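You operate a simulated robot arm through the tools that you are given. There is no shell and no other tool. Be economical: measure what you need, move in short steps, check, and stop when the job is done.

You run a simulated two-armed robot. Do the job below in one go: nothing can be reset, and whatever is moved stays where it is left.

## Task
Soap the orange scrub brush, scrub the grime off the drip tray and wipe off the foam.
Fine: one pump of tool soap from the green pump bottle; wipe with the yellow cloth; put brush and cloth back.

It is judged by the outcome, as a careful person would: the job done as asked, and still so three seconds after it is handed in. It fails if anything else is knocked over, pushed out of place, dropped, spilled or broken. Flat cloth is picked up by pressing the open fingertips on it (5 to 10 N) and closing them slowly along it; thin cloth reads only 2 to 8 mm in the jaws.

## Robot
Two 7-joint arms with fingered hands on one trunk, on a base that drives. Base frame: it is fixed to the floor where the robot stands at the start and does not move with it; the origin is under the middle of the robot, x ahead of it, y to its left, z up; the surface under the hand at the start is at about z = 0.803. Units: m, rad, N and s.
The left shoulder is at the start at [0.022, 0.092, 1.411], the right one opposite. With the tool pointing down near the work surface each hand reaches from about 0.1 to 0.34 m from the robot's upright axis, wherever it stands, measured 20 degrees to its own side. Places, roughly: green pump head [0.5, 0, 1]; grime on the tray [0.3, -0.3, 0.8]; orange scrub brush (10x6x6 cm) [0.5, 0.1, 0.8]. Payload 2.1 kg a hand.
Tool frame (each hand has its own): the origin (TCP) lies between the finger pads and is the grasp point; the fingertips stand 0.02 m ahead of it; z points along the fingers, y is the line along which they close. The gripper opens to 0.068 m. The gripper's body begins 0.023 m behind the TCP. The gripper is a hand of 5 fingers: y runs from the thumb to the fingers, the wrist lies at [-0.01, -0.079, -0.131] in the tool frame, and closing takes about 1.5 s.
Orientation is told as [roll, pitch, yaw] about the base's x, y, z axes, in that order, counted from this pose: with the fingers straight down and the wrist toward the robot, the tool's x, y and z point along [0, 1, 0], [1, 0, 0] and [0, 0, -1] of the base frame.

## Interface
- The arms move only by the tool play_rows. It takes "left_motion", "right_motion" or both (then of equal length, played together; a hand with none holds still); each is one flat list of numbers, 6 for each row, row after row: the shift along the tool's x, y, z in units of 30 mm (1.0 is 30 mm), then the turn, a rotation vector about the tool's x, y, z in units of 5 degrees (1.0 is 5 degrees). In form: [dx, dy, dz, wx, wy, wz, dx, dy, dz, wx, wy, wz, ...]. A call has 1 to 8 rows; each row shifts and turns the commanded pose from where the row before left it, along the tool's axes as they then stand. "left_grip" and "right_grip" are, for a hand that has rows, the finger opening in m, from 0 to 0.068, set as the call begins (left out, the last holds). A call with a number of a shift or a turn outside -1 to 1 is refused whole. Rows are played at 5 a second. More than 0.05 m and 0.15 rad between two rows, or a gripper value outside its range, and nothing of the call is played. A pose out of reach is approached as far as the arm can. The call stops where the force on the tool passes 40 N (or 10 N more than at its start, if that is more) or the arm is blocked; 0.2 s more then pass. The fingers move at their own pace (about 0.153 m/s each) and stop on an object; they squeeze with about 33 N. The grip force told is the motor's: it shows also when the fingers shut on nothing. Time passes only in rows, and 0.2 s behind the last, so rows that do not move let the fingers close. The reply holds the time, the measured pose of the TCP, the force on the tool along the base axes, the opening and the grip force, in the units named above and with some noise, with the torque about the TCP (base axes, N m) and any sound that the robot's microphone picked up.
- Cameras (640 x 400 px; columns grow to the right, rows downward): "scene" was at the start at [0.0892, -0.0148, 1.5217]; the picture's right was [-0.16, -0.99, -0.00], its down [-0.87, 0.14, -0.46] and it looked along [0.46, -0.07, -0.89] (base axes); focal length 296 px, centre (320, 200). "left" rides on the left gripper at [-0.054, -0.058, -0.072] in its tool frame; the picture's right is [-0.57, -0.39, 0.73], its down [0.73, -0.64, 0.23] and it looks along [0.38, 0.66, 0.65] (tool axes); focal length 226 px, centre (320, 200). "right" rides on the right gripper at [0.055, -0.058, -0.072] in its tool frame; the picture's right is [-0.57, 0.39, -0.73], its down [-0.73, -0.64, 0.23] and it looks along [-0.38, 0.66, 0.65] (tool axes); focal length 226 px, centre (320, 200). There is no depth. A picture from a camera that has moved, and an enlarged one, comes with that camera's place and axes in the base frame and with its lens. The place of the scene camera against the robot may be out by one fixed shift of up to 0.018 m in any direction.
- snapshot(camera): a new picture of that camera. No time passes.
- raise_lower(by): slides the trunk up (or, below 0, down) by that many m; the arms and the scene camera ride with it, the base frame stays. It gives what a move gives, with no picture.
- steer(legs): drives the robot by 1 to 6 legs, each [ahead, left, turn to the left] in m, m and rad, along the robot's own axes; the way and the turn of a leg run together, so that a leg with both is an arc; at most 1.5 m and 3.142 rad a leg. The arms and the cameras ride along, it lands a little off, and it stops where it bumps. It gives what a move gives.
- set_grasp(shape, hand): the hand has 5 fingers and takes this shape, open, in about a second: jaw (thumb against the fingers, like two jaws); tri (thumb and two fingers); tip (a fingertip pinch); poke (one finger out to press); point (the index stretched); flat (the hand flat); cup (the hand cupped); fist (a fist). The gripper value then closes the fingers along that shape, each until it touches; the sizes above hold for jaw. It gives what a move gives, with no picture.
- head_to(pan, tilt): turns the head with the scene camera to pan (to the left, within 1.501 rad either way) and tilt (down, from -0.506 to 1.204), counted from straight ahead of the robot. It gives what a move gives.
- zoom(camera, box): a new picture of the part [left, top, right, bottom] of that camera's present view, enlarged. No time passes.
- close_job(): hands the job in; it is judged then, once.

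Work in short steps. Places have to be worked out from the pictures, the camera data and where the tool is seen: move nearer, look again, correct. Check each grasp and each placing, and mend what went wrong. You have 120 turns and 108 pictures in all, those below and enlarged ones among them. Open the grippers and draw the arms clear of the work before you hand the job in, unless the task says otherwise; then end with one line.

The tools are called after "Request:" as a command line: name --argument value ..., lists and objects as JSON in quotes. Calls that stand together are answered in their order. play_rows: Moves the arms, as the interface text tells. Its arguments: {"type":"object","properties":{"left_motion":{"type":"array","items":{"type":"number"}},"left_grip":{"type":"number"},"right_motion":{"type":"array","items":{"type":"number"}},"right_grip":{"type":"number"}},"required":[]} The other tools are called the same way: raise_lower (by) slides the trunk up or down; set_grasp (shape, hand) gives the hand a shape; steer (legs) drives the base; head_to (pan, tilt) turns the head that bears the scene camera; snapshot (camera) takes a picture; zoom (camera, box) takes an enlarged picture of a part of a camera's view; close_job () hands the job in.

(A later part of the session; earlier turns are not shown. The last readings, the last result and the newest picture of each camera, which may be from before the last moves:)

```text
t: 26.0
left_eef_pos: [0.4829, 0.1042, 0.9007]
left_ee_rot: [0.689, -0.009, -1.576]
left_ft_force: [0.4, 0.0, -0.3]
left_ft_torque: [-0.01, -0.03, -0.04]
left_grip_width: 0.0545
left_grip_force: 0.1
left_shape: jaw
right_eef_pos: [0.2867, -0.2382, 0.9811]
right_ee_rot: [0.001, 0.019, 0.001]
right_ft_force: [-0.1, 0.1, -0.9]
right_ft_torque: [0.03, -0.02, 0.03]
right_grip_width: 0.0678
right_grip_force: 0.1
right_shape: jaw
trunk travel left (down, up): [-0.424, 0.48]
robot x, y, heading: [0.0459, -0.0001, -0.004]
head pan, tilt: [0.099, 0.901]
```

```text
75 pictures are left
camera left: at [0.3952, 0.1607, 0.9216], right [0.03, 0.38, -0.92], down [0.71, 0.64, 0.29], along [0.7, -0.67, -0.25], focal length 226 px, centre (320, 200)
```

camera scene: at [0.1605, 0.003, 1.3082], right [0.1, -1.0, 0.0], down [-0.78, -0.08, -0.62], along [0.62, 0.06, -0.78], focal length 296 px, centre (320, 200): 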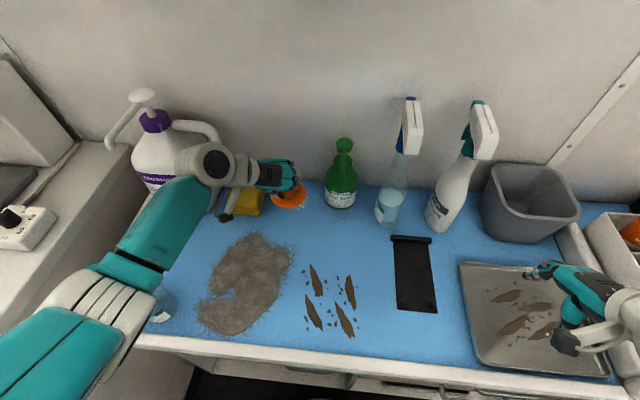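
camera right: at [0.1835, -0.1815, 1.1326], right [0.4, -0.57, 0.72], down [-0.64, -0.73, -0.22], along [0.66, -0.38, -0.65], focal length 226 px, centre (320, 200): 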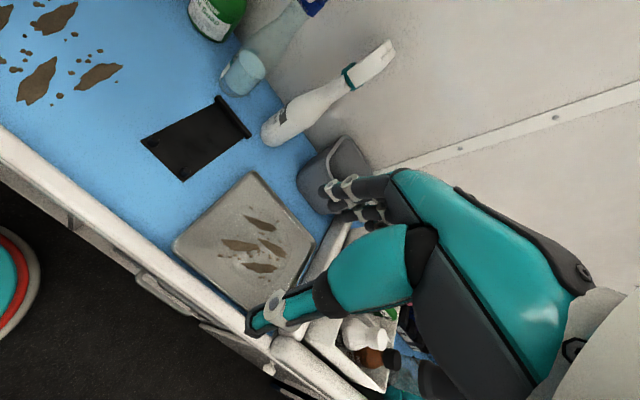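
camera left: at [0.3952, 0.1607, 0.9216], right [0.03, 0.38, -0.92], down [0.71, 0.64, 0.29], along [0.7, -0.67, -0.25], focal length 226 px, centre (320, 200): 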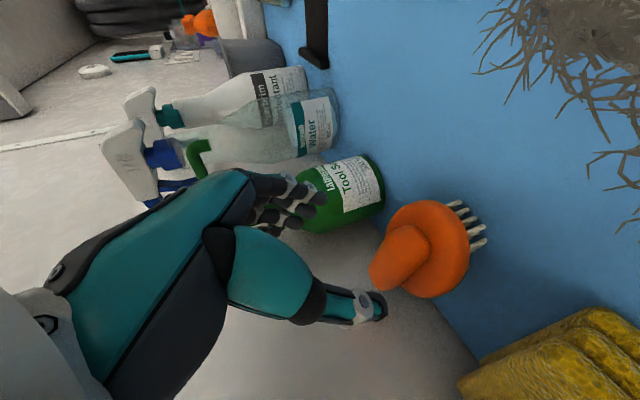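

Brush is flat again and in place. I drive ahead 4 cm more to get comfortable reach.

Request:
play_rows --left_motion '[0, 0, -0.7, 0, 0, 0]'

Request:
steer --legs '[[0.04, 0, 0]]'

Request:
snapshot --camera "left"

Request:
snapshot --camera "scene"

```text
t: 26.4
left_eef_pos: [0.4697, 0.1017, 0.9161]
left_ee_rot: [0.692, -0.006, -1.577]
left_ft_force: [-0.1, -0.9, -0.1]
left_ft_torque: [0.0, 0.02, -0.01]
left_grip_width: 0.0548
left_grip_force: 0.0
left_shape: jaw
right_eef_pos: [0.2865, -0.2383, 0.9801]
right_ee_rot: [0.003, 0.019, 0.001]
right_ft_force: [-0.2, 0.5, -0.7]
right_ft_torque: [-0.02, 0.0, -0.02]
right_grip_width: 0.0677
right_grip_force: 0.2
right_shape: jaw
trunk travel left (down, up): [-0.424, 0.48]
robot x, y, heading: [0.0447, 0.0013, -0.001]
head pan, tilt: [0.099, 0.901]
```

```text
t: 27.4
left_eef_pos: [0.5015, 0.1012, 0.9165]
left_ee_rot: [0.691, -0.006, -1.578]
left_ft_force: [1.0, 0.3, -0.5]
left_ft_torque: [0.02, -0.01, 0.01]
left_grip_width: 0.0549
left_grip_force: 0.1
left_shape: jaw
right_eef_pos: [0.3194, -0.2384, 0.9815]
right_ee_rot: [0.001, 0.02, 0.003]
right_ft_force: [0.6, 0.5, 0.0]
right_ft_torque: [0.0, -0.01, 0.03]
right_grip_width: 0.0678
right_grip_force: 0.1
right_shape: jaw
trunk travel left (down, up): [-0.424, 0.48]
robot x, y, heading: [0.0774, 0.0009, -0.001]
head pan, tilt: [0.099, 0.901]
stopped in leg 1: the robot was blocked; the commanded pose is now the measured one
```

```text
74 pictures are left
camera left: at [0.4141, 0.1602, 0.9371], right [0.03, 0.38, -0.92], down [0.71, 0.64, 0.29], along [0.7, -0.67, -0.25], focal length 226 px, centre (320, 200)
```

left: 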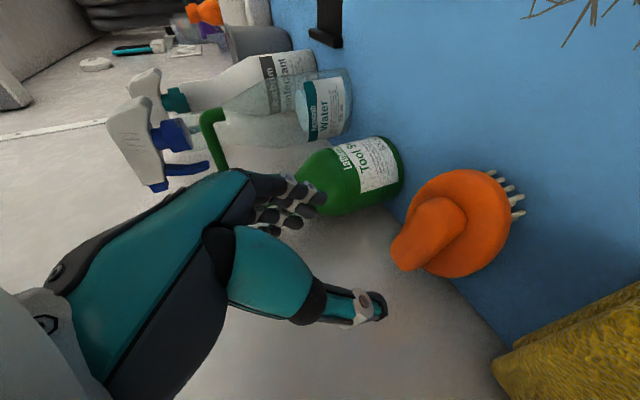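

```text
73 pictures are left
camera scene: at [0.1927, 0.0025, 1.3081], right [0.1, -1.0, 0.0], down [-0.78, -0.08, -0.62], along [0.62, 0.06, -0.78], focal length 296 px, centre (320, 200)
```

scene: 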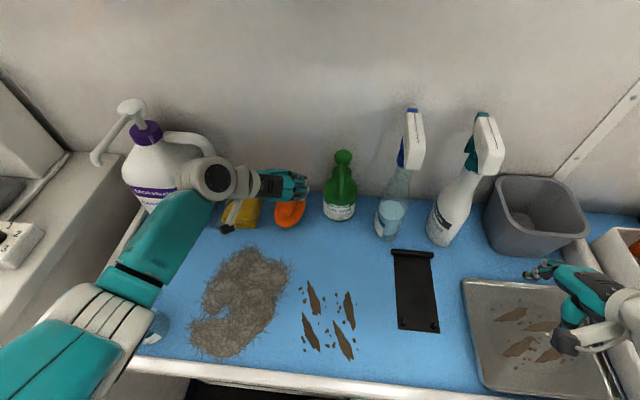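

Blocked gently at x≈0.077, which is enough. Handle centre ≈[0.52, 0.112]; I align and go deeper than before.

Request:
play_rows --left_motion '[-0.4, -0.36, 0.2, 0, 0, 0, -0.37, 0, 0.5, 0, 0, 0, 0, 0, 0.6, 0, 0, 0, 0, 0, 0.5, 0, 0, 0, 0, 0, 0.5, 0, 0, 0]' --left_grip 0.052

Request:
zoom --camera "left" --box '[220, 120, 500, 320]'

```text
t: 28.6
left_eef_pos: [0.5263, 0.1117, 0.8493]
left_ee_rot: [0.695, -0.006, -1.576]
left_ft_force: [-5.3, 0.7, 9.6]
left_ft_torque: [-0.34, 0.02, -0.16]
left_grip_width: 0.0524
left_grip_force: 0.0
left_shape: jaw
right_eef_pos: [0.3183, -0.2381, 0.9818]
right_ee_rot: [0.003, 0.016, 0.004]
right_ft_force: [-0.3, -0.3, 0.7]
right_ft_torque: [0.01, -0.01, 0.04]
right_grip_width: 0.0677
right_grip_force: 0.0
right_shape: jaw
trunk travel left (down, up): [-0.424, 0.48]
robot x, y, heading: [0.0775, 0.0008, 0.001]
head pan, tilt: [0.099, 0.901]
```

```text
2.00 times, centred on (360, 220) of left
camera zoom: at [0.4393, 0.1699, 0.8694], right [0.03, 0.38, -0.92], down [0.71, 0.64, 0.29], along [0.7, -0.67, -0.25], focal length 452 px, centre (240, 160)
```

zoom: 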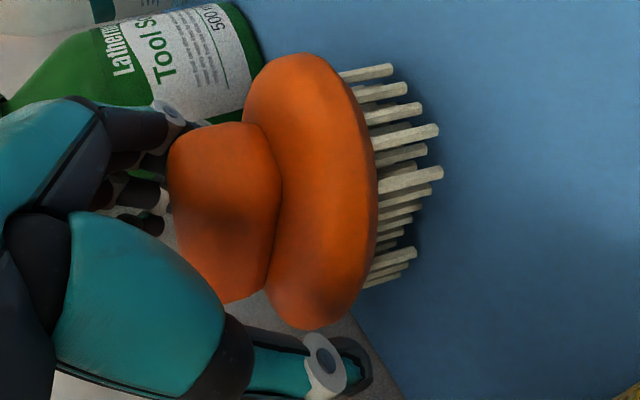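

Fingertips rest on the plate with 10 N, and the handle is nearer the fingers than the thumb. I ease off slightly, shift, and close.

Request:
play_rows --left_motion '[0, 0.25, -0.12, 0, 0, 0]'

Request:
play_rows --left_motion '[0, 0, 0, 0, 0, 0, 0, 0, 0, 0, 0, 0, 0, 0, 0, 0, 0, 0, 0, 0, 0, 0, 0, 0, 0, 0, 0, 0, 0, 0, 0, 0, 0, 0, 0, 0, 0, 0, 0, 0, 0, 0, 0, 0, 0, 0, 0, 0]' --left_grip 0

Request:
zoom --camera "left" --box '[220, 120, 500, 320]'

```text
t: 29.0
left_eef_pos: [0.5246, 0.1045, 0.8508]
left_ee_rot: [0.689, -0.008, -1.576]
left_ft_force: [-1.3, 0.8, 1.9]
left_ft_torque: [-0.09, 0.04, -0.05]
left_grip_width: 0.0523
left_grip_force: 0.0
left_shape: jaw
right_eef_pos: [0.3188, -0.2387, 0.9803]
right_ee_rot: [0.003, 0.018, 0.002]
right_ft_force: [-0.1, 0.7, 0.6]
right_ft_torque: [0.0, 0.02, -0.01]
right_grip_width: 0.0676
right_grip_force: 0.0
right_shape: jaw
trunk travel left (down, up): [-0.424, 0.48]
robot x, y, heading: [0.0796, 0.0036, 0.003]
head pan, tilt: [0.099, 0.901]
```

```text
t: 30.8
left_eef_pos: [0.5244, 0.1041, 0.853]
left_ee_rot: [0.692, -0.007, -1.576]
left_ft_force: [2.3, -1.6, 20.2]
left_ft_torque: [-0.24, -0.23, -0.05]
left_grip_width: 0.0249
left_grip_force: 33.1
left_shape: jaw
right_eef_pos: [0.3183, -0.2378, 0.9815]
right_ee_rot: [0.002, 0.017, 0.004]
right_ft_force: [0.1, 0.5, 1.4]
right_ft_torque: [0.02, -0.01, 0.01]
right_grip_width: 0.0676
right_grip_force: 0.0
right_shape: jaw
trunk travel left (down, up): [-0.424, 0.48]
robot x, y, heading: [0.0751, 0.0006, 0.002]
head pan, tilt: [0.099, 0.901]
```

```text
2.00 times, centred on (360, 220) of left
camera zoom: at [0.4371, 0.1619, 0.8726], right [0.03, 0.38, -0.92], down [0.71, 0.64, 0.29], along [0.7, -0.67, -0.25], focal length 452 px, centre (240, 160)
```

zoom: 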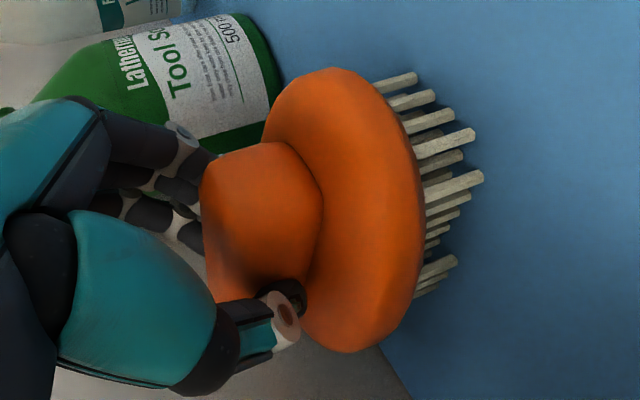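

Full handle width (25 mm) now. Lift and check for slip.

Request:
play_rows --left_motion '[0.3, 0, -0.4, 0, 0, 0, 0.4, 0, -0.6, 0, 0, 0, 0, 0, -0.8, 0, 0, 0, 0, 0, -0.8, 0, 0, 0]'

Request:
snapshot --camera "left"

Request:
zoom --camera "scene" --box '[200, 130, 400, 255]'

```text
t: 31.8
left_eef_pos: [0.4913, 0.1046, 0.9258]
left_ee_rot: [0.691, -0.006, -1.576]
left_ft_force: [-0.2, -0.5, -1.8]
left_ft_torque: [0.02, -0.03, 0.0]
left_grip_width: 0.0207
left_grip_force: 33.2
left_shape: jaw
right_eef_pos: [0.3193, -0.2377, 0.9808]
right_ee_rot: [0.001, 0.018, 0.004]
right_ft_force: [-1.0, -0.6, 0.4]
right_ft_torque: [-0.01, 0.01, 0.01]
right_grip_width: 0.0675
right_grip_force: 0.1
right_shape: jaw
trunk travel left (down, up): [-0.424, 0.48]
robot x, y, heading: [0.0772, -0.0006, 0.003]
head pan, tilt: [0.099, 0.901]
```

```text
70 pictures are left
camera left: at [0.4033, 0.1632, 0.9464], right [0.03, 0.38, -0.92], down [0.71, 0.64, 0.28], along [0.7, -0.67, -0.25], focal length 226 px, centre (320, 200)
```

left: 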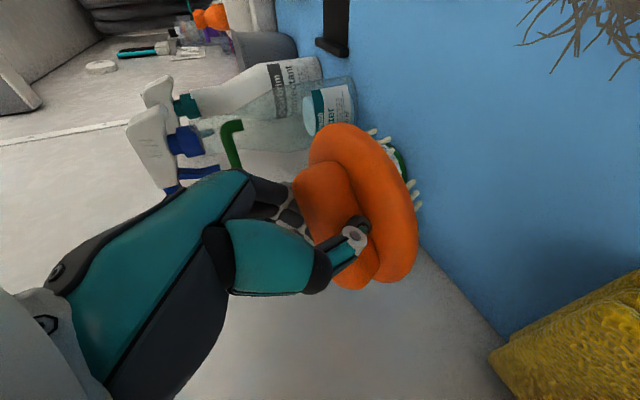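

```text
3.20 times, centred on (300, 192) of scene
camera zoom: at [0.1922, 0.0025, 1.3082], right [0.1, -1.0, 0.0], down [-0.78, -0.08, -0.62], along [0.62, 0.06, -0.78], focal length 946 px, centre (384, 224)
```

zoom: 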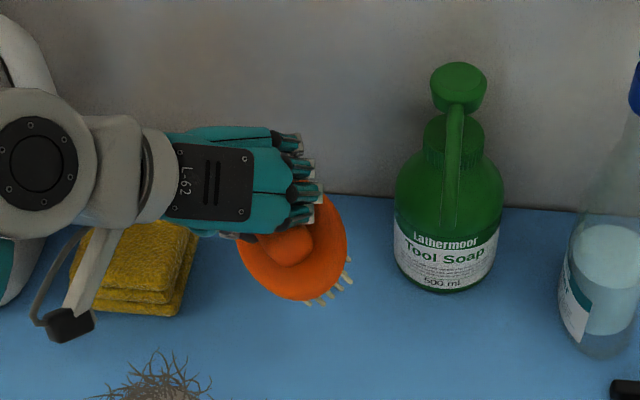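

Held firmly at mid-handle. I move up and back, levelling the hand to horizontal in preparation for turning the bristles up.

Request:
play_rows --left_motion '[0, 0, -1, 0, 0, 0, 0, 0, -1, 0, 1, 0, 0, 0, -1, 0, 1, 0, 0, 0, 0, 0, 1, 0, 0, 0, 0, 0, 1, 0, 0, 0, 0, 0, 1, 0]'

Request:
play_rows --left_motion '[0, 0, 0, 0, 0, -1, 0, 0, 0, 0, 0, -1, 0, 0, 0, 0, 0, -1, 0, 0, 0, 0, 0, -1, 0, 0, 0, 0, 0, -1, 0, 0, 0, 0, 0, -1, 0, 0, 0, 0, 0, -1, 0, 0, 0, 0, 0, -1]'

Request:
snapshot --camera "scene"

```text
t: 33.2
left_eef_pos: [0.4314, 0.1067, 0.9924]
left_ee_rot: [1.128, -0.006, -1.576]
left_ft_force: [-0.3, 0.4, -1.3]
left_ft_torque: [0.02, 0.01, -0.04]
left_grip_width: 0.0201
left_grip_force: 32.7
left_shape: jaw
right_eef_pos: [0.3195, -0.2374, 0.9822]
right_ee_rot: [0.002, 0.019, 0.002]
right_ft_force: [-1.0, 0.8, 0.4]
right_ft_torque: [0.03, -0.03, -0.01]
right_grip_width: 0.0675
right_grip_force: 0.2
right_shape: jaw
trunk travel left (down, up): [-0.424, 0.48]
robot x, y, heading: [0.0735, -0.0055, 0.002]
head pan, tilt: [0.099, 0.901]
```

```text
t: 35.0
left_eef_pos: [0.4322, 0.1062, 0.9927]
left_ee_rot: [1.013, -0.625, -1.229]
left_ft_force: [-0.3, 0.3, -0.8]
left_ft_torque: [0.02, 0.05, -0.02]
left_grip_width: 0.0197
left_grip_force: 32.6
left_shape: jaw
right_eef_pos: [0.3195, -0.2376, 0.9815]
right_ee_rot: [0.001, 0.018, 0.005]
right_ft_force: [0.3, 0.4, 0.6]
right_ft_torque: [0.02, -0.02, 0.02]
right_grip_width: 0.0679
right_grip_force: 0.0
right_shape: jaw
trunk travel left (down, up): [-0.424, 0.48]
robot x, y, heading: [0.0786, 0.0009, -0.001]
head pan, tilt: [0.099, 0.901]
```

```text
68 pictures are left
camera scene: at [0.1922, 0.0025, 1.3082], right [0.1, -1.0, 0.0], down [-0.78, -0.08, -0.62], along [0.62, 0.06, -0.78], focal length 296 px, centre (320, 200)
```

scene: 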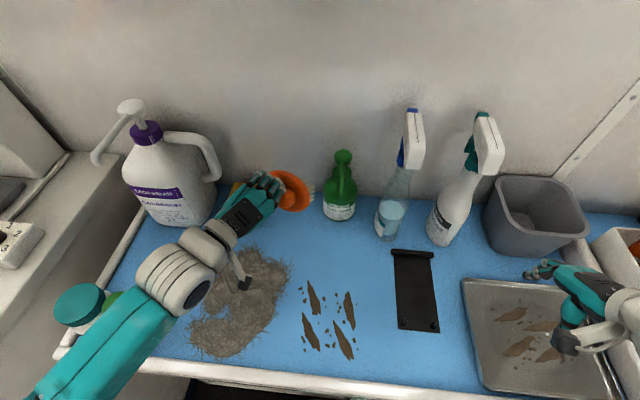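

Rolling works. Continue.

Request:
play_rows --left_motion '[0, 0, 0, 0, 0, -1, 0, 0, 0, 0, 0, -1, 0, 0, 0, 0, 0, -1, 0, 0, 0, 0, 0, -1, 0, 0, 0, 0, 0, -1, 0, 0, 0, 0, 0, -1, 0, 0, 0, 0, 0, -1, 0, 0, 0, 0, 0, -1]'

Request:
play_rows --left_motion '[0, 0, 0, 0, 0, -1, 0, 0, 0, 0, 0, -1, 0, 0, 0, 0, 0, -1, 0, 0, 0, 0, 0, -1, 0, 0, 0, 0, 0, -1, 0, 0, 0, 0, 0, -1, 0, 0, 0, 0, 0, -1, 0, 0, 0, 0, 0, -1]'

Request:
snapshot --camera "scene"

```text
t: 36.8
left_eef_pos: [0.4334, 0.1068, 0.9926]
left_ee_rot: [0.333, -1.097, -0.379]
left_ft_force: [0.8, -0.2, -1.1]
left_ft_torque: [0.01, 0.01, -0.02]
left_grip_width: 0.0193
left_grip_force: 33.1
left_shape: jaw
right_eef_pos: [0.3194, -0.2377, 0.9802]
right_ee_rot: [0.002, 0.018, 0.004]
right_ft_force: [0.0, -0.2, -0.4]
right_ft_torque: [-0.03, -0.01, -0.01]
right_grip_width: 0.0677
right_grip_force: 0.1
right_shape: jaw
trunk travel left (down, up): [-0.424, 0.48]
robot x, y, heading: [0.0799, 0.0055, -0.003]
head pan, tilt: [0.099, 0.901]
```

```text
t: 38.1
left_eef_pos: [0.4313, 0.124, 0.9886]
left_ee_rot: [-0.207, -1.125, 0.256]
left_ft_force: [0.2, 0.4, -1.6]
left_ft_torque: [0.0, 0.04, 0.01]
left_grip_width: 0.0189
left_grip_force: 33.2
left_shape: jaw
right_eef_pos: [0.3196, -0.2376, 0.9809]
right_ee_rot: [0.004, 0.018, 0.005]
right_ft_force: [0.3, -0.3, 0.7]
right_ft_torque: [0.01, -0.01, 0.01]
right_grip_width: 0.0677
right_grip_force: 0.1
right_shape: jaw
trunk travel left (down, up): [-0.424, 0.48]
robot x, y, heading: [0.079, -0.002, -0.002]
head pan, tilt: [0.099, 0.901]
stopped in row 6 (left hand): the arm was blocked; the commanded pose is now the measured one
```

```text
67 pictures are left
camera scene: at [0.1922, 0.0024, 1.3082], right [0.1, -1.0, 0.0], down [-0.78, -0.08, -0.62], along [0.62, 0.06, -0.78], focal length 296 px, centre (320, 200)
```

scene: 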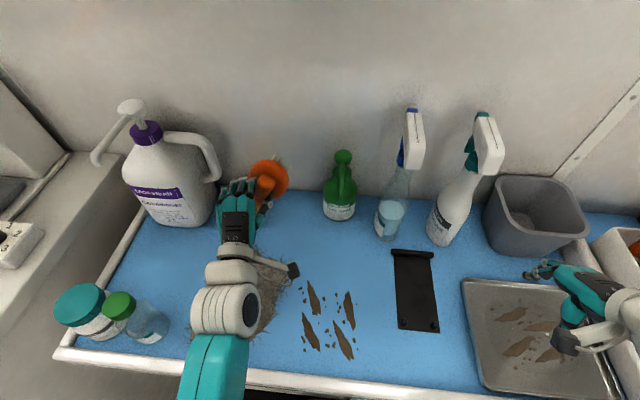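

Roll is ~100° done and then the forearm met the chest. I back the base up 7 cm while moving the hand forward to give the arm room; nozzle tip judged ≈[0.474, -0.005, 0.93].

Request:
steer --legs '[[-0.07, 0, 0]]'

Request:
play_rows --left_motion '[0, 0, 1, 0, 0, 0, 0, 0, 1, 0, 0, 0, 0, 0, 1, 0, 0, 0, 0, 0, 0, 0, 0, -1, 0, 0, 0, 0, 0, -1, 0, 0, 0, 0, 0, -1, 0, 0, 0, 0, 0, -1]'

Request:
snapshot --camera "scene"

```text
t: 39.1
left_eef_pos: [0.3601, 0.125, 0.9885]
left_ee_rot: [-0.208, -1.123, 0.257]
left_ft_force: [-0.7, -1.1, -1.0]
left_ft_torque: [0.0, 0.03, -0.01]
left_grip_width: 0.0189
left_grip_force: 33.5
left_shape: jaw
right_eef_pos: [0.2474, -0.2367, 0.9812]
right_ee_rot: [0.002, 0.019, 0.005]
right_ft_force: [0.2, -0.4, -0.4]
right_ft_torque: [-0.01, 0.03, -0.01]
right_grip_width: 0.0677
right_grip_force: 0.0
right_shape: jaw
trunk travel left (down, up): [-0.424, 0.48]
robot x, y, heading: [0.0052, 0.0005, 0.001]
head pan, tilt: [0.099, 0.901]
```

```text
t: 40.7
left_eef_pos: [0.4378, 0.1757, 0.9447]
left_ee_rot: [-0.457, -1.078, 0.639]
left_ft_force: [-0.1, -0.1, -1.3]
left_ft_torque: [0.02, 0.07, -0.01]
left_grip_width: 0.0189
left_grip_force: 32.5
left_shape: jaw
right_eef_pos: [0.2478, -0.2382, 0.9827]
right_ee_rot: [0.003, 0.018, 0.004]
right_ft_force: [0.9, 0.3, 0.6]
right_ft_torque: [-0.04, -0.02, 0.0]
right_grip_width: 0.0677
right_grip_force: 0.1
right_shape: jaw
trunk travel left (down, up): [-0.424, 0.48]
robot x, y, heading: [0.0046, -0.0015, 0.0]
head pan, tilt: [0.099, 0.901]
stopped in row 7 (left hand): the arm was blocked; the commanded pose is now the measured one
```

```text
66 pictures are left
camera scene: at [0.1212, 0.0025, 1.3082], right [0.1, -1.0, 0.0], down [-0.78, -0.08, -0.62], along [0.62, 0.06, -0.78], focal length 296 px, centre (320, 200)
```

scene: 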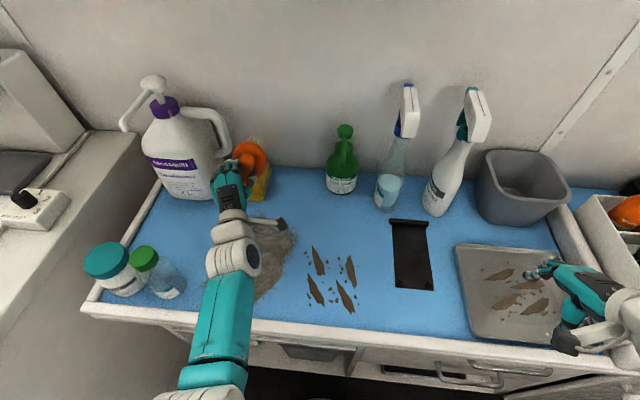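

The roll is stuck at ~110°, possibly because the elbow is low against the counter edge or the chest. I raise the trunk and try to roll further in free space.

Request:
raise_lower --by 0.15

Request:
play_rows --left_motion '[0, 0, 0, 0, 0, -1, 0, 0, 0, 0, 0, -1, 0, 0, 0, 0, 0, -1, 0, 0, 0, 0, 0, -1, 0, 0, 0, 0, 0, -1, 0, 0, 0, 0, 0, -1]'

Request:
snapshot --camera "scene"

```text
t: 42.5
left_eef_pos: [0.4381, 0.1737, 1.0945]
left_ee_rot: [-0.469, -1.076, 0.646]
left_ft_force: [-0.5, -0.6, -1.4]
left_ft_torque: [-0.05, 0.03, 0.03]
left_grip_width: 0.0188
left_grip_force: 33.1
left_shape: jaw
right_eef_pos: [0.2488, -0.2379, 1.1305]
right_ee_rot: [0.004, 0.02, 0.003]
right_ft_force: [1.1, -0.4, -0.1]
right_ft_torque: [0.01, 0.01, 0.01]
right_grip_width: 0.0677
right_grip_force: 0.1
right_shape: jaw
trunk travel left (down, up): [-0.574, 0.33]
robot x, y, heading: [0.0048, -0.0008, 0.0]
head pan, tilt: [0.099, 0.901]
```

```text
t: 44.1
left_eef_pos: [0.4392, 0.2088, 1.1013]
left_ee_rot: [-0.945, -0.813, 1.286]
left_ft_force: [-0.1, -0.4, -0.7]
left_ft_torque: [0.04, 0.05, 0.06]
left_grip_width: 0.0182
left_grip_force: 33.3
left_shape: jaw
right_eef_pos: [0.2485, -0.238, 1.1315]
right_ee_rot: [0.002, 0.019, 0.003]
right_ft_force: [0.5, -0.2, 0.1]
right_ft_torque: [-0.01, 0.02, 0.04]
right_grip_width: 0.0675
right_grip_force: 0.1
right_shape: jaw
trunk travel left (down, up): [-0.574, 0.33]
robot x, y, heading: [0.008, -0.0006, 0.004]
head pan, tilt: [0.099, 0.901]
stopped in row 6 (left hand): the arm was blocked; the commanded pose is now the measured one
```

```text
65 pictures are left
camera scene: at [0.11, 0.0027, 1.4587], right [0.1, -1.0, 0.0], down [-0.78, -0.08, -0.62], along [0.62, 0.06, -0.78], focal length 296 px, centre (320, 200)
```

scene: 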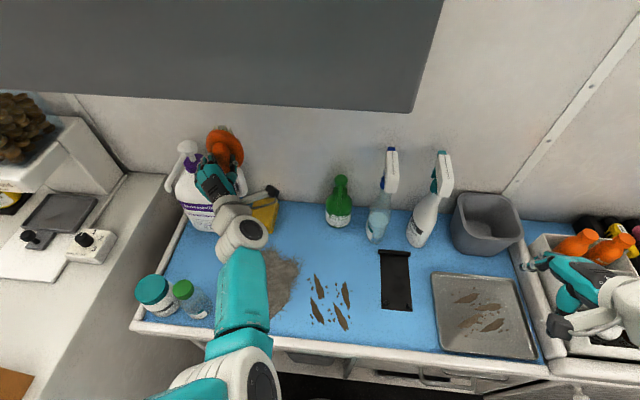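

I'm at ~135° roll with bristles now ~10° above horizontal. First move the hand right, away from the jug, then pitch up.

Request:
play_rows --left_motion '[-0.73, -0.66, -0.18, 0, 0, 0, -0.73, -0.66, -0.18, 0, 0, 0, -0.73, -0.66, -0.18, 0, 0, 0, -0.73, -0.66, -0.18, 0, 0, 0]'

Request:
play_rows --left_motion '[0, 0, 0, -0.47, -0.67, -0.56, 0, 0, 0, -0.47, -0.67, -0.56, 0, 0, 0, -0.47, -0.67, -0.56, 0, 0, 0, -0.47, -0.67, -0.56, 0, 0, 0, -0.47, -0.67, -0.56, 0, 0, 0, -0.47, -0.67, -0.56]'

Request:
snapshot --camera "scene"

```text
t: 45.3
left_eef_pos: [0.4517, 0.1192, 1.1194]
left_ee_rot: [-0.991, -0.897, 1.355]
left_ft_force: [0.5, 0.1, -0.9]
left_ft_torque: [0.0, 0.07, -0.03]
left_grip_width: 0.0182
left_grip_force: 32.8
left_shape: jaw
right_eef_pos: [0.2496, -0.2381, 1.1314]
right_ee_rot: [0.0, 0.02, 0.002]
right_ft_force: [0.6, 0.4, 0.5]
right_ft_torque: [-0.01, 0.01, -0.05]
right_grip_width: 0.0676
right_grip_force: 0.1
right_shape: jaw
trunk travel left (down, up): [-0.574, 0.33]
robot x, y, heading: [0.0055, 0.001, -0.001]
head pan, tilt: [0.099, 0.901]
stopped in row 4 (left hand): the arm was blocked; the commanded pose is now the measured one
```

```text
t: 46.7
left_eef_pos: [0.4445, 0.1159, 1.123]
left_ee_rot: [-1.651, -0.659, 1.779]
left_ft_force: [-0.3, 0.5, -0.9]
left_ft_torque: [0.01, 0.02, 0.02]
left_grip_width: 0.018
left_grip_force: 32.9
left_shape: jaw
left hand out of reach, approached as far as the arm can: row 6
right_eef_pos: [0.2485, -0.2378, 1.131]
right_ee_rot: [0.002, 0.018, 0.004]
right_ft_force: [-0.2, 0.0, 0.4]
right_ft_torque: [0.01, -0.02, 0.0]
right_grip_width: 0.0677
right_grip_force: 0.1
right_shape: jaw
trunk travel left (down, up): [-0.574, 0.33]
robot x, y, heading: [0.0064, -0.0038, 0.006]
head pan, tilt: [0.099, 0.901]
```

```text
64 pictures are left
camera scene: at [0.1101, 0.0025, 1.4587], right [0.1, -1.0, 0.0], down [-0.78, -0.08, -0.62], along [0.62, 0.06, -0.78], focal length 296 px, centre (320, 200)
```

scene: 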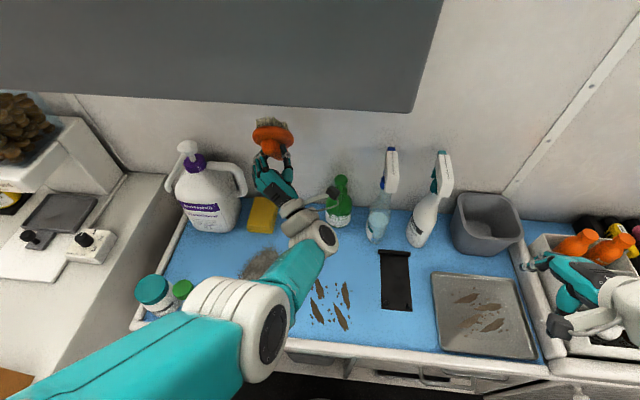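

The arm re-folded nicely and the bristles now point up-forward. I zoom to see the actual brush attitude.

Request:
zoom --camera "scene" --box '[220, 100, 380, 260]'

Request:
snapshot --camera "left"

```text
2.50 times, centred on (300, 180) of scene
camera zoom: at [0.1101, 0.0025, 1.4587], right [0.1, -1.0, 0.0], down [-0.78, -0.08, -0.62], along [0.62, 0.06, -0.78], focal length 739 px, centre (370, 250)
```

zoom: 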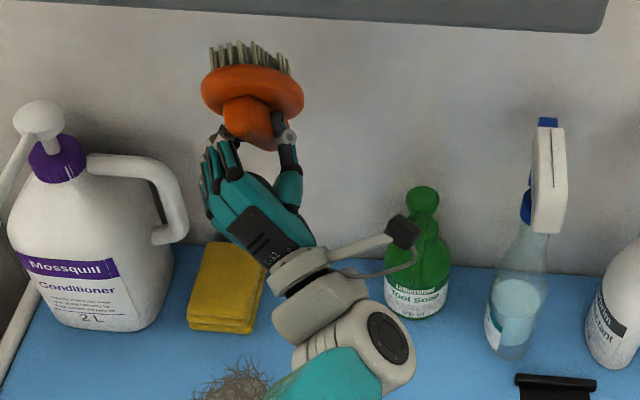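

```text
62 pictures are left
camera left: at [0.3859, 0.0254, 1.126], right [0.81, -0.53, 0.25], down [0.29, -0.01, -0.96], along [0.51, 0.85, 0.15], focal length 226 px, centre (320, 200)
```

left: 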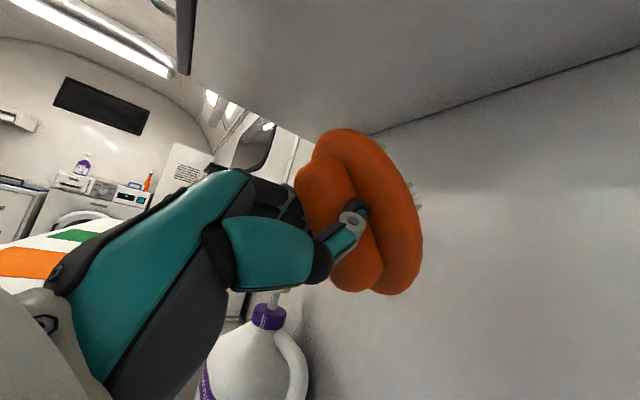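

Bristles are ~30° above horizontal. I pitch up further while drawing the hand slightly back and down.

Request:
play_rows --left_motion '[0.44, -0.29, -0.36, -0.5, -0.65, -0.44, 0.44, -0.29, -0.36, -0.5, -0.65, -0.44, 0.44, -0.29, -0.36, -0.5, -0.65, -0.44, 0, 0, 0, -0.5, -0.65, -0.44, 0, 0, 0, -0.5, -0.65, -0.44, 0, 0, 0, -0.5, -0.65, -0.44, 0, 0, 0, -0.5, -0.65, -0.44]'

Request:
zoom --camera "scene" --box '[180, 100, 380, 300]'

Request:
snapshot --camera "left"

```text
t: 48.3
left_eef_pos: [0.3675, 0.127, 1.1286]
left_ee_rot: [-2.16, -0.307, 2.004]
left_ft_force: [-0.1, 0.1, -0.6]
left_ft_torque: [-0.01, 0.02, -0.01]
left_grip_width: 0.0184
left_grip_force: 32.9
left_shape: jaw
left hand out of reach, approached as far as the arm can: row 1, 2, 3, 4, 5, 7
right_eef_pos: [0.2497, -0.2388, 1.1309]
right_ee_rot: [0.001, 0.02, 0.003]
right_ft_force: [-0.2, 0.0, 0.3]
right_ft_torque: [-0.01, -0.01, 0.03]
right_grip_width: 0.0676
right_grip_force: 0.1
right_shape: jaw
trunk travel left (down, up): [-0.574, 0.33]
robot x, y, heading: [0.0058, -0.0018, -0.002]
head pan, tilt: [0.099, 0.901]
```

```text
2.00 times, centred on (280, 200) of scene
camera zoom: at [0.1095, 0.0025, 1.4587], right [0.1, -1.0, 0.0], down [-0.78, -0.08, -0.62], along [0.62, 0.06, -0.78], focal length 591 px, centre (400, 200)
```

zoom: 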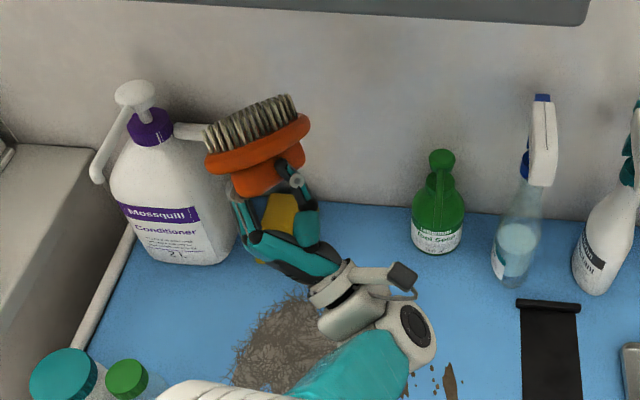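

```text
60 pictures are left
camera left: at [0.3108, 0.0365, 1.1162], right [0.53, -0.45, 0.72], down [0.74, -0.17, -0.65], along [0.42, 0.88, 0.24], focal length 226 px, centre (320, 200)
```

left: 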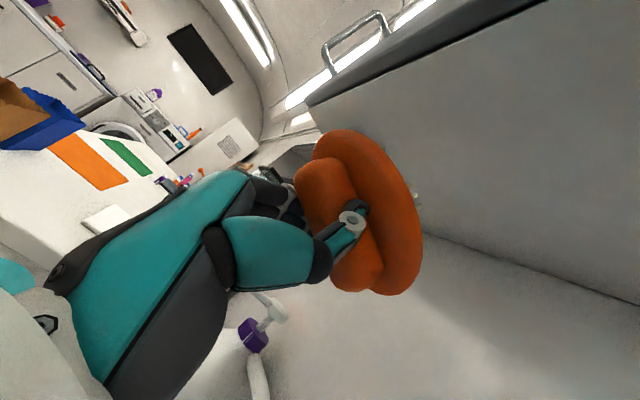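

Bristles now ~60° up, but this puts the wrist too low to fit under the nozzle. I roll a little more and level the hand so the wrist is nearly level with the grip, leaving the bristles facing up-forward toward the nozzle.

Request:
play_rows --left_motion '[0, 0, 0, 0.27, 0.66, -0.74, 0, 0, 0, 0.27, 0.66, -0.74, 0, 0, 0, 0.27, 0.66, -0.74, 0, 0, 0, 0.27, 0.66, -0.74, 0, 0, 0, 0.27, 0.66, -0.74, 0, 0, 0, 0.27, 0.66, -0.74]'

Request:
zoom --camera "scene" --box '[180, 100, 380, 300]'

```text
t: 49.3
left_eef_pos: [0.3992, 0.153, 1.1894]
left_ee_rot: [-2.086, -0.172, 1.863]
left_ft_force: [0.2, -0.3, -0.7]
left_ft_torque: [0.0, 0.01, 0.02]
left_grip_width: 0.0179
left_grip_force: 33.1
left_shape: jaw
right_eef_pos: [0.2482, -0.2381, 1.1317]
right_ee_rot: [0.001, 0.02, 0.004]
right_ft_force: [0.1, 0.0, 0.7]
right_ft_torque: [-0.01, -0.01, 0.0]
right_grip_width: 0.0675
right_grip_force: 0.0
right_shape: jaw
trunk travel left (down, up): [-0.574, 0.33]
robot x, y, heading: [0.0074, 0.0012, 0.0]
head pan, tilt: [0.099, 0.901]
stopped in row 5 (left hand): the arm was blocked; the commanded pose is now the measured one
```

```text
2.00 times, centred on (280, 200) of scene
camera zoom: at [0.11, 0.0027, 1.4587], right [0.1, -1.0, 0.0], down [-0.78, -0.08, -0.62], along [0.62, 0.06, -0.78], focal length 591 px, centre (400, 200)
```

zoom: 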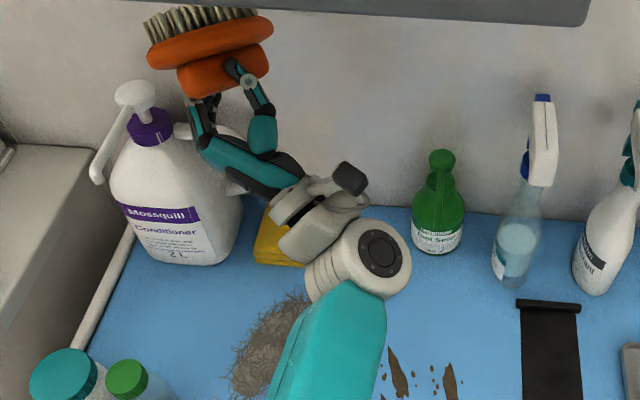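

The hand drifted up toward the jug. I move it right and back, then lower the trunk so the arm geometry under the nozzle becomes attainable.

Request:
play_rows --left_motion '[-0.41, -0.79, -0.45, 0, 0, 0, -0.41, -0.79, -0.45, 0, 0, 0, -0.41, -0.79, -0.45, 0, 0, 0, -0.41, -0.79, -0.45, 0, 0, 0]'

Request:
raise_lower --by -0.2

Request:
snapshot --camera "scene"

```text
t: 50.5
left_eef_pos: [0.3769, 0.0638, 1.2216]
left_ee_rot: [-2.219, -0.204, 1.925]
left_ft_force: [-0.1, 0.2, -1.0]
left_ft_torque: [-0.04, 0.02, 0.0]
left_grip_width: 0.018
left_grip_force: 33.8
left_shape: jaw
right_eef_pos: [0.2484, -0.2377, 1.1301]
right_ee_rot: [0.002, 0.02, 0.004]
right_ft_force: [0.4, 1.0, -1.1]
right_ft_torque: [0.0, 0.0, -0.01]
right_grip_width: 0.0676
right_grip_force: 0.0
right_shape: jaw
trunk travel left (down, up): [-0.574, 0.33]
robot x, y, heading: [0.0035, 0.0012, -0.002]
head pan, tilt: [0.099, 0.901]
stopped in row 4 (left hand): the arm was blocked; the commanded pose is now the measured one
```

```text
t: 52.7
left_eef_pos: [0.3803, 0.0794, 1.0199]
left_ee_rot: [-2.259, -0.273, 1.956]
left_ft_force: [0.3, -0.1, -0.7]
left_ft_torque: [-0.01, 0.03, -0.02]
left_grip_width: 0.0176
left_grip_force: 32.4
left_shape: jaw
right_eef_pos: [0.2492, -0.2384, 0.929]
right_ee_rot: [0.004, 0.03, 0.004]
right_ft_force: [0.3, -0.5, 0.1]
right_ft_torque: [0.01, 0.0, 0.0]
right_grip_width: 0.0676
right_grip_force: 0.1
right_shape: jaw
trunk travel left (down, up): [-0.374, 0.53]
robot x, y, heading: [0.0085, 0.0022, -0.002]
head pan, tilt: [0.099, 0.901]
```

```text
58 pictures are left
camera scene: at [0.127, 0.0025, 1.2579], right [0.1, -1.0, 0.0], down [-0.78, -0.08, -0.62], along [0.62, 0.06, -0.78], focal length 296 px, centre (320, 200)
```

scene: 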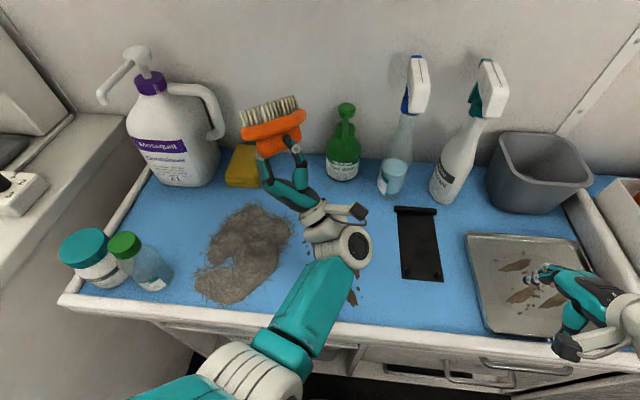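

Bristles ~70° up now and the arm is well-folded. I bring the hand down in front of the nozzle, levelling it as it goes.

Request:
play_rows --left_motion '[0.61, -0.43, -0.6, 0.34, 0.94, 0, 0.61, -0.43, -0.58, 0.34, 0.94, 0, 0.65, -0.43, -0.5, 0.34, 0.94, 0, 0.7, -0.43, -0.42, 0.34, 0.94, 0]'

Request:
snapshot --camera "scene"

```text
t: 53.7
left_eef_pos: [0.3706, 0.043, 0.9078]
left_ee_rot: [-1.868, -0.296, 1.832]
left_ft_force: [0.8, 1.2, -0.7]
left_ft_torque: [-0.01, -0.01, -0.01]
left_grip_width: 0.0171
left_grip_force: 32.9
left_shape: jaw
right_eef_pos: [0.2507, -0.2393, 0.9275]
right_ee_rot: [0.003, 0.032, 0.004]
right_ft_force: [1.0, -0.3, 0.2]
right_ft_torque: [0.0, -0.01, -0.03]
right_grip_width: 0.0678
right_grip_force: 0.1
right_shape: jaw
trunk travel left (down, up): [-0.374, 0.53]
robot x, y, heading: [0.0027, -0.0004, -0.003]
head pan, tilt: [0.099, 0.901]
```

```text
57 pictures are left
camera scene: at [0.1271, 0.0023, 1.2579], right [0.1, -1.0, 0.0], down [-0.78, -0.08, -0.62], along [0.62, 0.06, -0.78], focal length 296 px, centre (320, 200)
```

scene: 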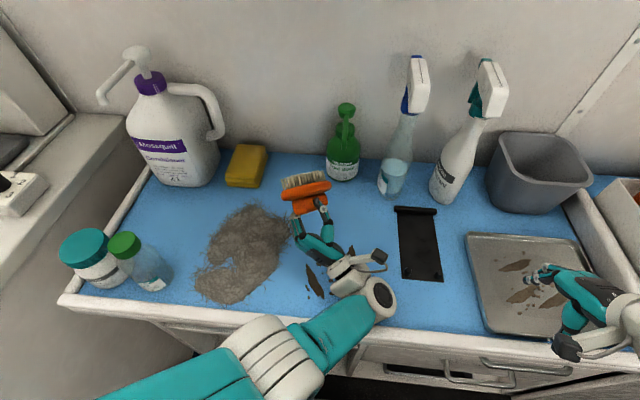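

Tracking well now. I try ~20° more roll/levelling to raise the wrist, then I can go under the nozzle.

Request:
play_rows --left_motion '[0, 0, 0, 0.09, 0.37, -0.88, 0, 0, 0, 0.09, 0.37, -0.88, 0, 0, 0, 0.09, 0.37, -0.88, 0, 0, 0, 0.09, 0.37, -0.88]'

Request:
snapshot --camera "left"

Request:
zoom --camera "scene" --box '[220, 80, 420, 320]'

```text
t: 54.6
left_eef_pos: [0.4049, 0.0507, 0.9611]
left_ee_rot: [-1.912, -0.047, 1.759]
left_ft_force: [0.8, 0.6, -0.8]
left_ft_torque: [-0.01, 0.02, -0.01]
left_grip_width: 0.0173
left_grip_force: 33.2
left_shape: jaw
right_eef_pos: [0.2508, -0.2379, 0.929]
right_ee_rot: [0.004, 0.031, 0.005]
right_ft_force: [-0.1, 0.0, -0.5]
right_ft_torque: [0.01, -0.01, 0.05]
right_grip_width: 0.0682
right_grip_force: 0.2
right_shape: jaw
trunk travel left (down, up): [-0.374, 0.53]
robot x, y, heading: [0.0051, -0.0005, 0.0]
head pan, tilt: [0.099, 0.901]
stopped in row 4 (left hand): the arm was blocked; the commanded pose is now the measured one
```

```text
56 pictures are left
camera left: at [0.3306, -0.024, 0.986], right [0.57, -0.32, 0.76], down [0.57, -0.51, -0.64], along [0.6, 0.8, -0.11], focal length 226 px, centre (320, 200)
```

left: 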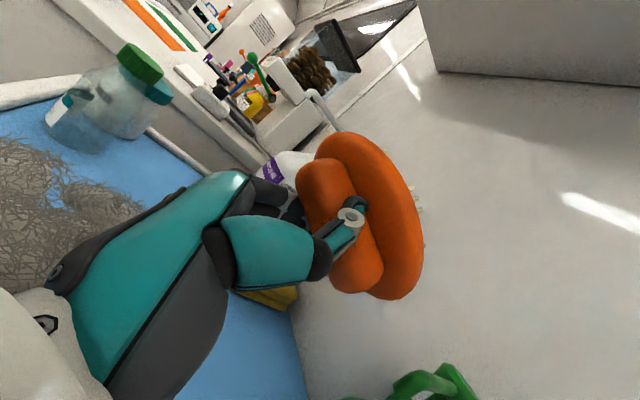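

```text
1.67 times, centred on (320, 200) of scene
camera zoom: at [0.1272, 0.0027, 1.2579], right [0.1, -1.0, 0.0], down [-0.78, -0.08, -0.62], along [0.62, 0.06, -0.78], focal length 493 px, centre (320, 200)
```

zoom: 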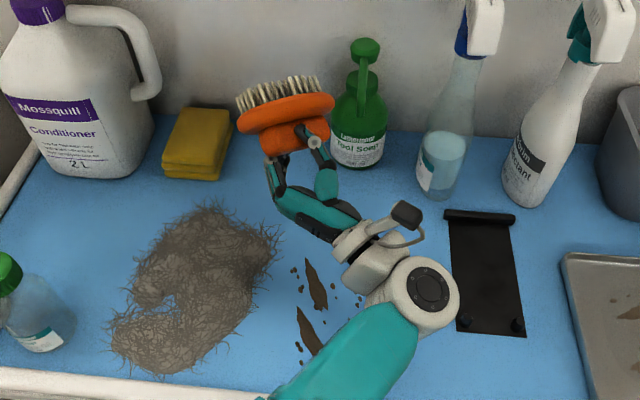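

More roll just lifts the arm, so that is its limit. I go back to the attainable attitude, hand almost level and bristles facing up/forward toward the nozzle, and come down in front of it.

Request:
play_rows --left_motion '[0.42, -0.17, -0.5, 0.14, 0.65, 0.55, 0.44, -0.2, -0.47, 0.14, 0.65, 0.55, 0.45, -0.23, -0.43, 0.14, 0.65, 0.55, 0.47, -0.27, -0.4, 0.14, 0.65, 0.55, 0.48, -0.3, -0.36, 0.14, 0.65, 0.55]'

Request:
snapshot --camera "scene"

```text
t: 55.8
left_eef_pos: [0.3742, 0.0175, 0.8916]
left_ee_rot: [-1.669, -0.244, 1.746]
left_ft_force: [-0.5, 0.8, -1.6]
left_ft_torque: [-0.02, 0.0, -0.01]
left_grip_width: 0.017
left_grip_force: 32.9
left_shape: jaw
left hand out of reach, approached as far as the arm can: row 5
right_eef_pos: [0.2502, -0.2391, 0.9285]
right_ee_rot: [0.003, 0.032, 0.002]
right_ft_force: [0.3, -0.3, -0.7]
right_ft_torque: [0.01, 0.0, -0.02]
right_grip_width: 0.0674
right_grip_force: 0.0
right_shape: jaw
trunk travel left (down, up): [-0.374, 0.53]
robot x, y, heading: [0.0045, -0.0018, -0.001]
head pan, tilt: [0.099, 0.901]
```

```text
54 pictures are left
camera scene: at [0.127, 0.0026, 1.2579], right [0.1, -1.0, 0.0], down [-0.78, -0.08, -0.62], along [0.62, 0.06, -0.78], focal length 296 px, centre (320, 200)
```

scene: 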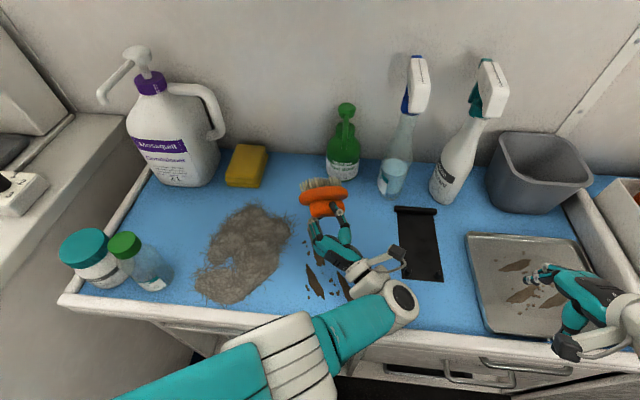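

Good attitude. I zoom in to compare the brush with the nozzle before driving under it.

Request:
zoom --camera "scene" --box '[280, 90, 400, 250]'

Request:
snapshot --camera "left"

```text
2.50 times, centred on (340, 170) of scene
camera zoom: at [0.127, 0.0026, 1.2579], right [0.1, -1.0, 0.0], down [-0.78, -0.08, -0.62], along [0.62, 0.06, -0.78], focal length 739 px, centre (270, 275)
```

zoom: 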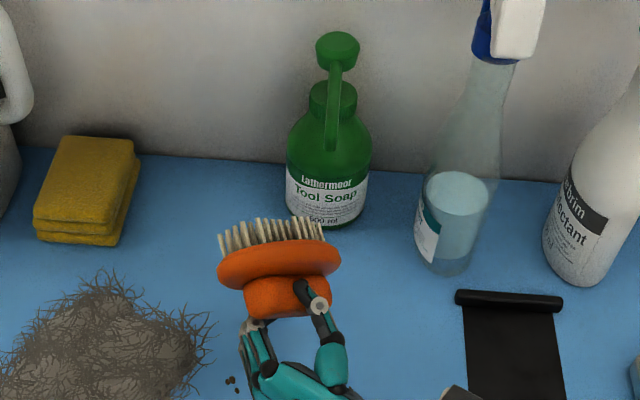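

```text
52 pictures are left
camera left: at [0.3106, -0.0629, 0.9239], right [0.75, -0.4, 0.52], down [0.38, -0.39, -0.84], along [0.54, 0.83, -0.14], focal length 226 px, centre (320, 200)
```

left: 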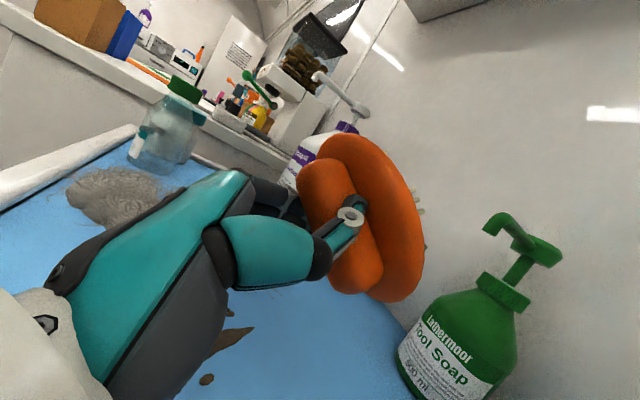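

Nozzle tip triangulates to ≈[0.471, 0.004, 0.936]. I shift the hand right/down 1.5 cm, then drive ahead ~5 cm to bring the bristles just under it.

Request:
play_rows --left_motion '[0.21, -0.28, -0.06, 0, 0, 0, 0.21, -0.28, -0.06, 0, 0, 0]'

Request:
steer --legs '[[0.035, 0, 0]]'

Request:
snapshot --camera "left"

Request:
zoom --camera "scene" --box '[220, 90, 420, 330]'

```text
t: 56.4
left_eef_pos: [0.3544, 0.0162, 0.8858]
left_ee_rot: [-1.642, -0.288, 1.754]
left_ft_force: [0.2, 0.1, -1.0]
left_ft_torque: [0.01, 0.02, 0.01]
left_grip_width: 0.0171
left_grip_force: 32.9
left_shape: jaw
left hand out of reach, approached as far as the arm can: row 1, 2
right_eef_pos: [0.2508, -0.2394, 0.9289]
right_ee_rot: [0.005, 0.032, 0.003]
right_ft_force: [0.1, 0.1, 0.4]
right_ft_torque: [0.03, 0.0, -0.02]
right_grip_width: 0.0677
right_grip_force: 0.1
right_shape: jaw
trunk travel left (down, up): [-0.374, 0.53]
robot x, y, heading: [0.0087, 0.0007, 0.001]
head pan, tilt: [0.099, 0.901]
```

```text
t: 57.2
left_eef_pos: [0.3865, 0.0189, 0.8826]
left_ee_rot: [-1.634, -0.3, 1.753]
left_ft_force: [0.6, -0.5, -1.4]
left_ft_torque: [-0.03, 0.0, -0.03]
left_grip_width: 0.0168
left_grip_force: 32.9
left_shape: jaw
right_eef_pos: [0.2845, -0.2385, 0.9281]
right_ee_rot: [0.004, 0.031, 0.003]
right_ft_force: [-0.2, 0.8, 0.1]
right_ft_torque: [0.01, 0.02, 0.0]
right_grip_width: 0.0678
right_grip_force: 0.0
right_shape: jaw
trunk travel left (down, up): [-0.374, 0.53]
robot x, y, heading: [0.0379, -0.0031, 0.001]
head pan, tilt: [0.099, 0.901]
```

```text
51 pictures are left
camera left: at [0.3252, -0.0649, 0.9124], right [0.78, -0.42, 0.47], down [0.34, -0.34, -0.87], along [0.53, 0.84, -0.12], focal length 226 px, centre (320, 200)
```

left: 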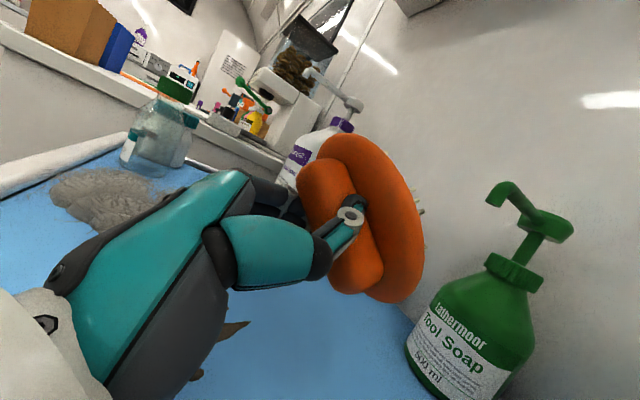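

```text
1.67 times, centred on (320, 210) of scene
camera zoom: at [0.1616, 0.0025, 1.2578], right [0.1, -0.99, 0.0], down [-0.78, -0.08, -0.62], along [0.62, 0.06, -0.78], focal length 493 px, centre (320, 183)
```

zoom: 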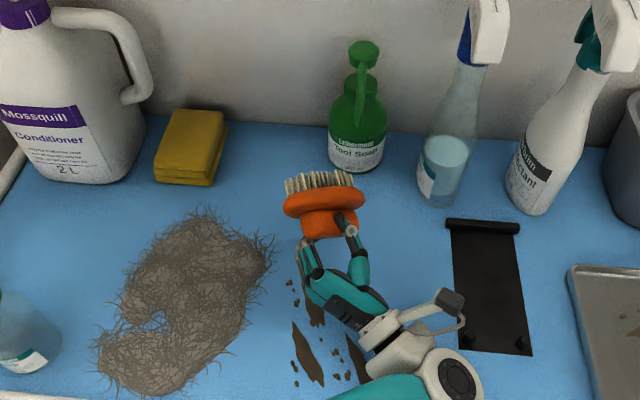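

Close. I drive 3.3 cm more ahead and 1.4 cm right.

Request:
steer --legs '[[0.033, -0.014, 0]]'

Request:
snapshot --camera "left"

Request:
zoom --camera "scene" --box '[260, 110, 400, 270]'

```text
t: 58.1
left_eef_pos: [0.4213, 0.0076, 0.8819]
left_ee_rot: [-1.642, -0.307, 1.757]
left_ft_force: [0.0, 0.5, -1.3]
left_ft_torque: [0.0, 0.05, -0.01]
left_grip_width: 0.0168
left_grip_force: 33.7
left_shape: jaw
right_eef_pos: [0.3186, -0.2506, 0.9284]
right_ee_rot: [0.004, 0.03, 0.004]
right_ft_force: [0.9, 0.2, -0.7]
right_ft_torque: [0.0, -0.02, 0.0]
right_grip_width: 0.0675
right_grip_force: 0.0
right_shape: jaw
trunk travel left (down, up): [-0.374, 0.53]
robot x, y, heading: [0.0723, -0.0129, 0.002]
head pan, tilt: [0.099, 0.901]
```

```text
49 pictures are left
camera left: at [0.3606, -0.0763, 0.9119], right [0.78, -0.42, 0.47], down [0.35, -0.33, -0.87], along [0.52, 0.84, -0.11], focal length 226 px, centre (320, 200)
```

left: 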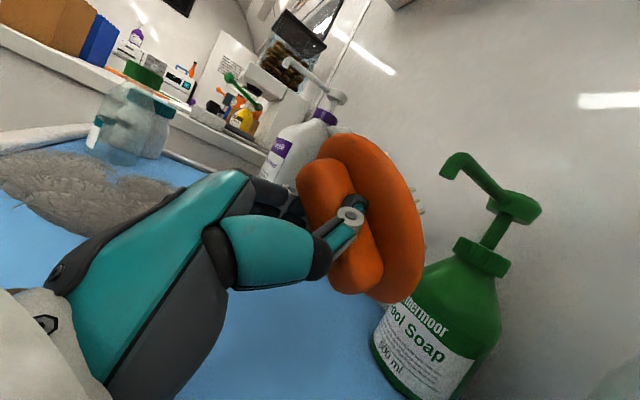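

```text
2.50 times, centred on (330, 190) of scene
camera zoom: at [0.195, -0.0118, 1.2579], right [0.1, -0.99, 0.0], down [-0.78, -0.08, -0.62], along [0.62, 0.06, -0.78], focal length 739 px, centre (295, 225)
```

zoom: 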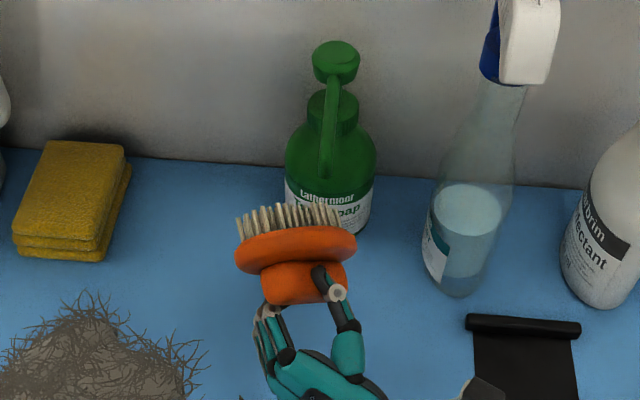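

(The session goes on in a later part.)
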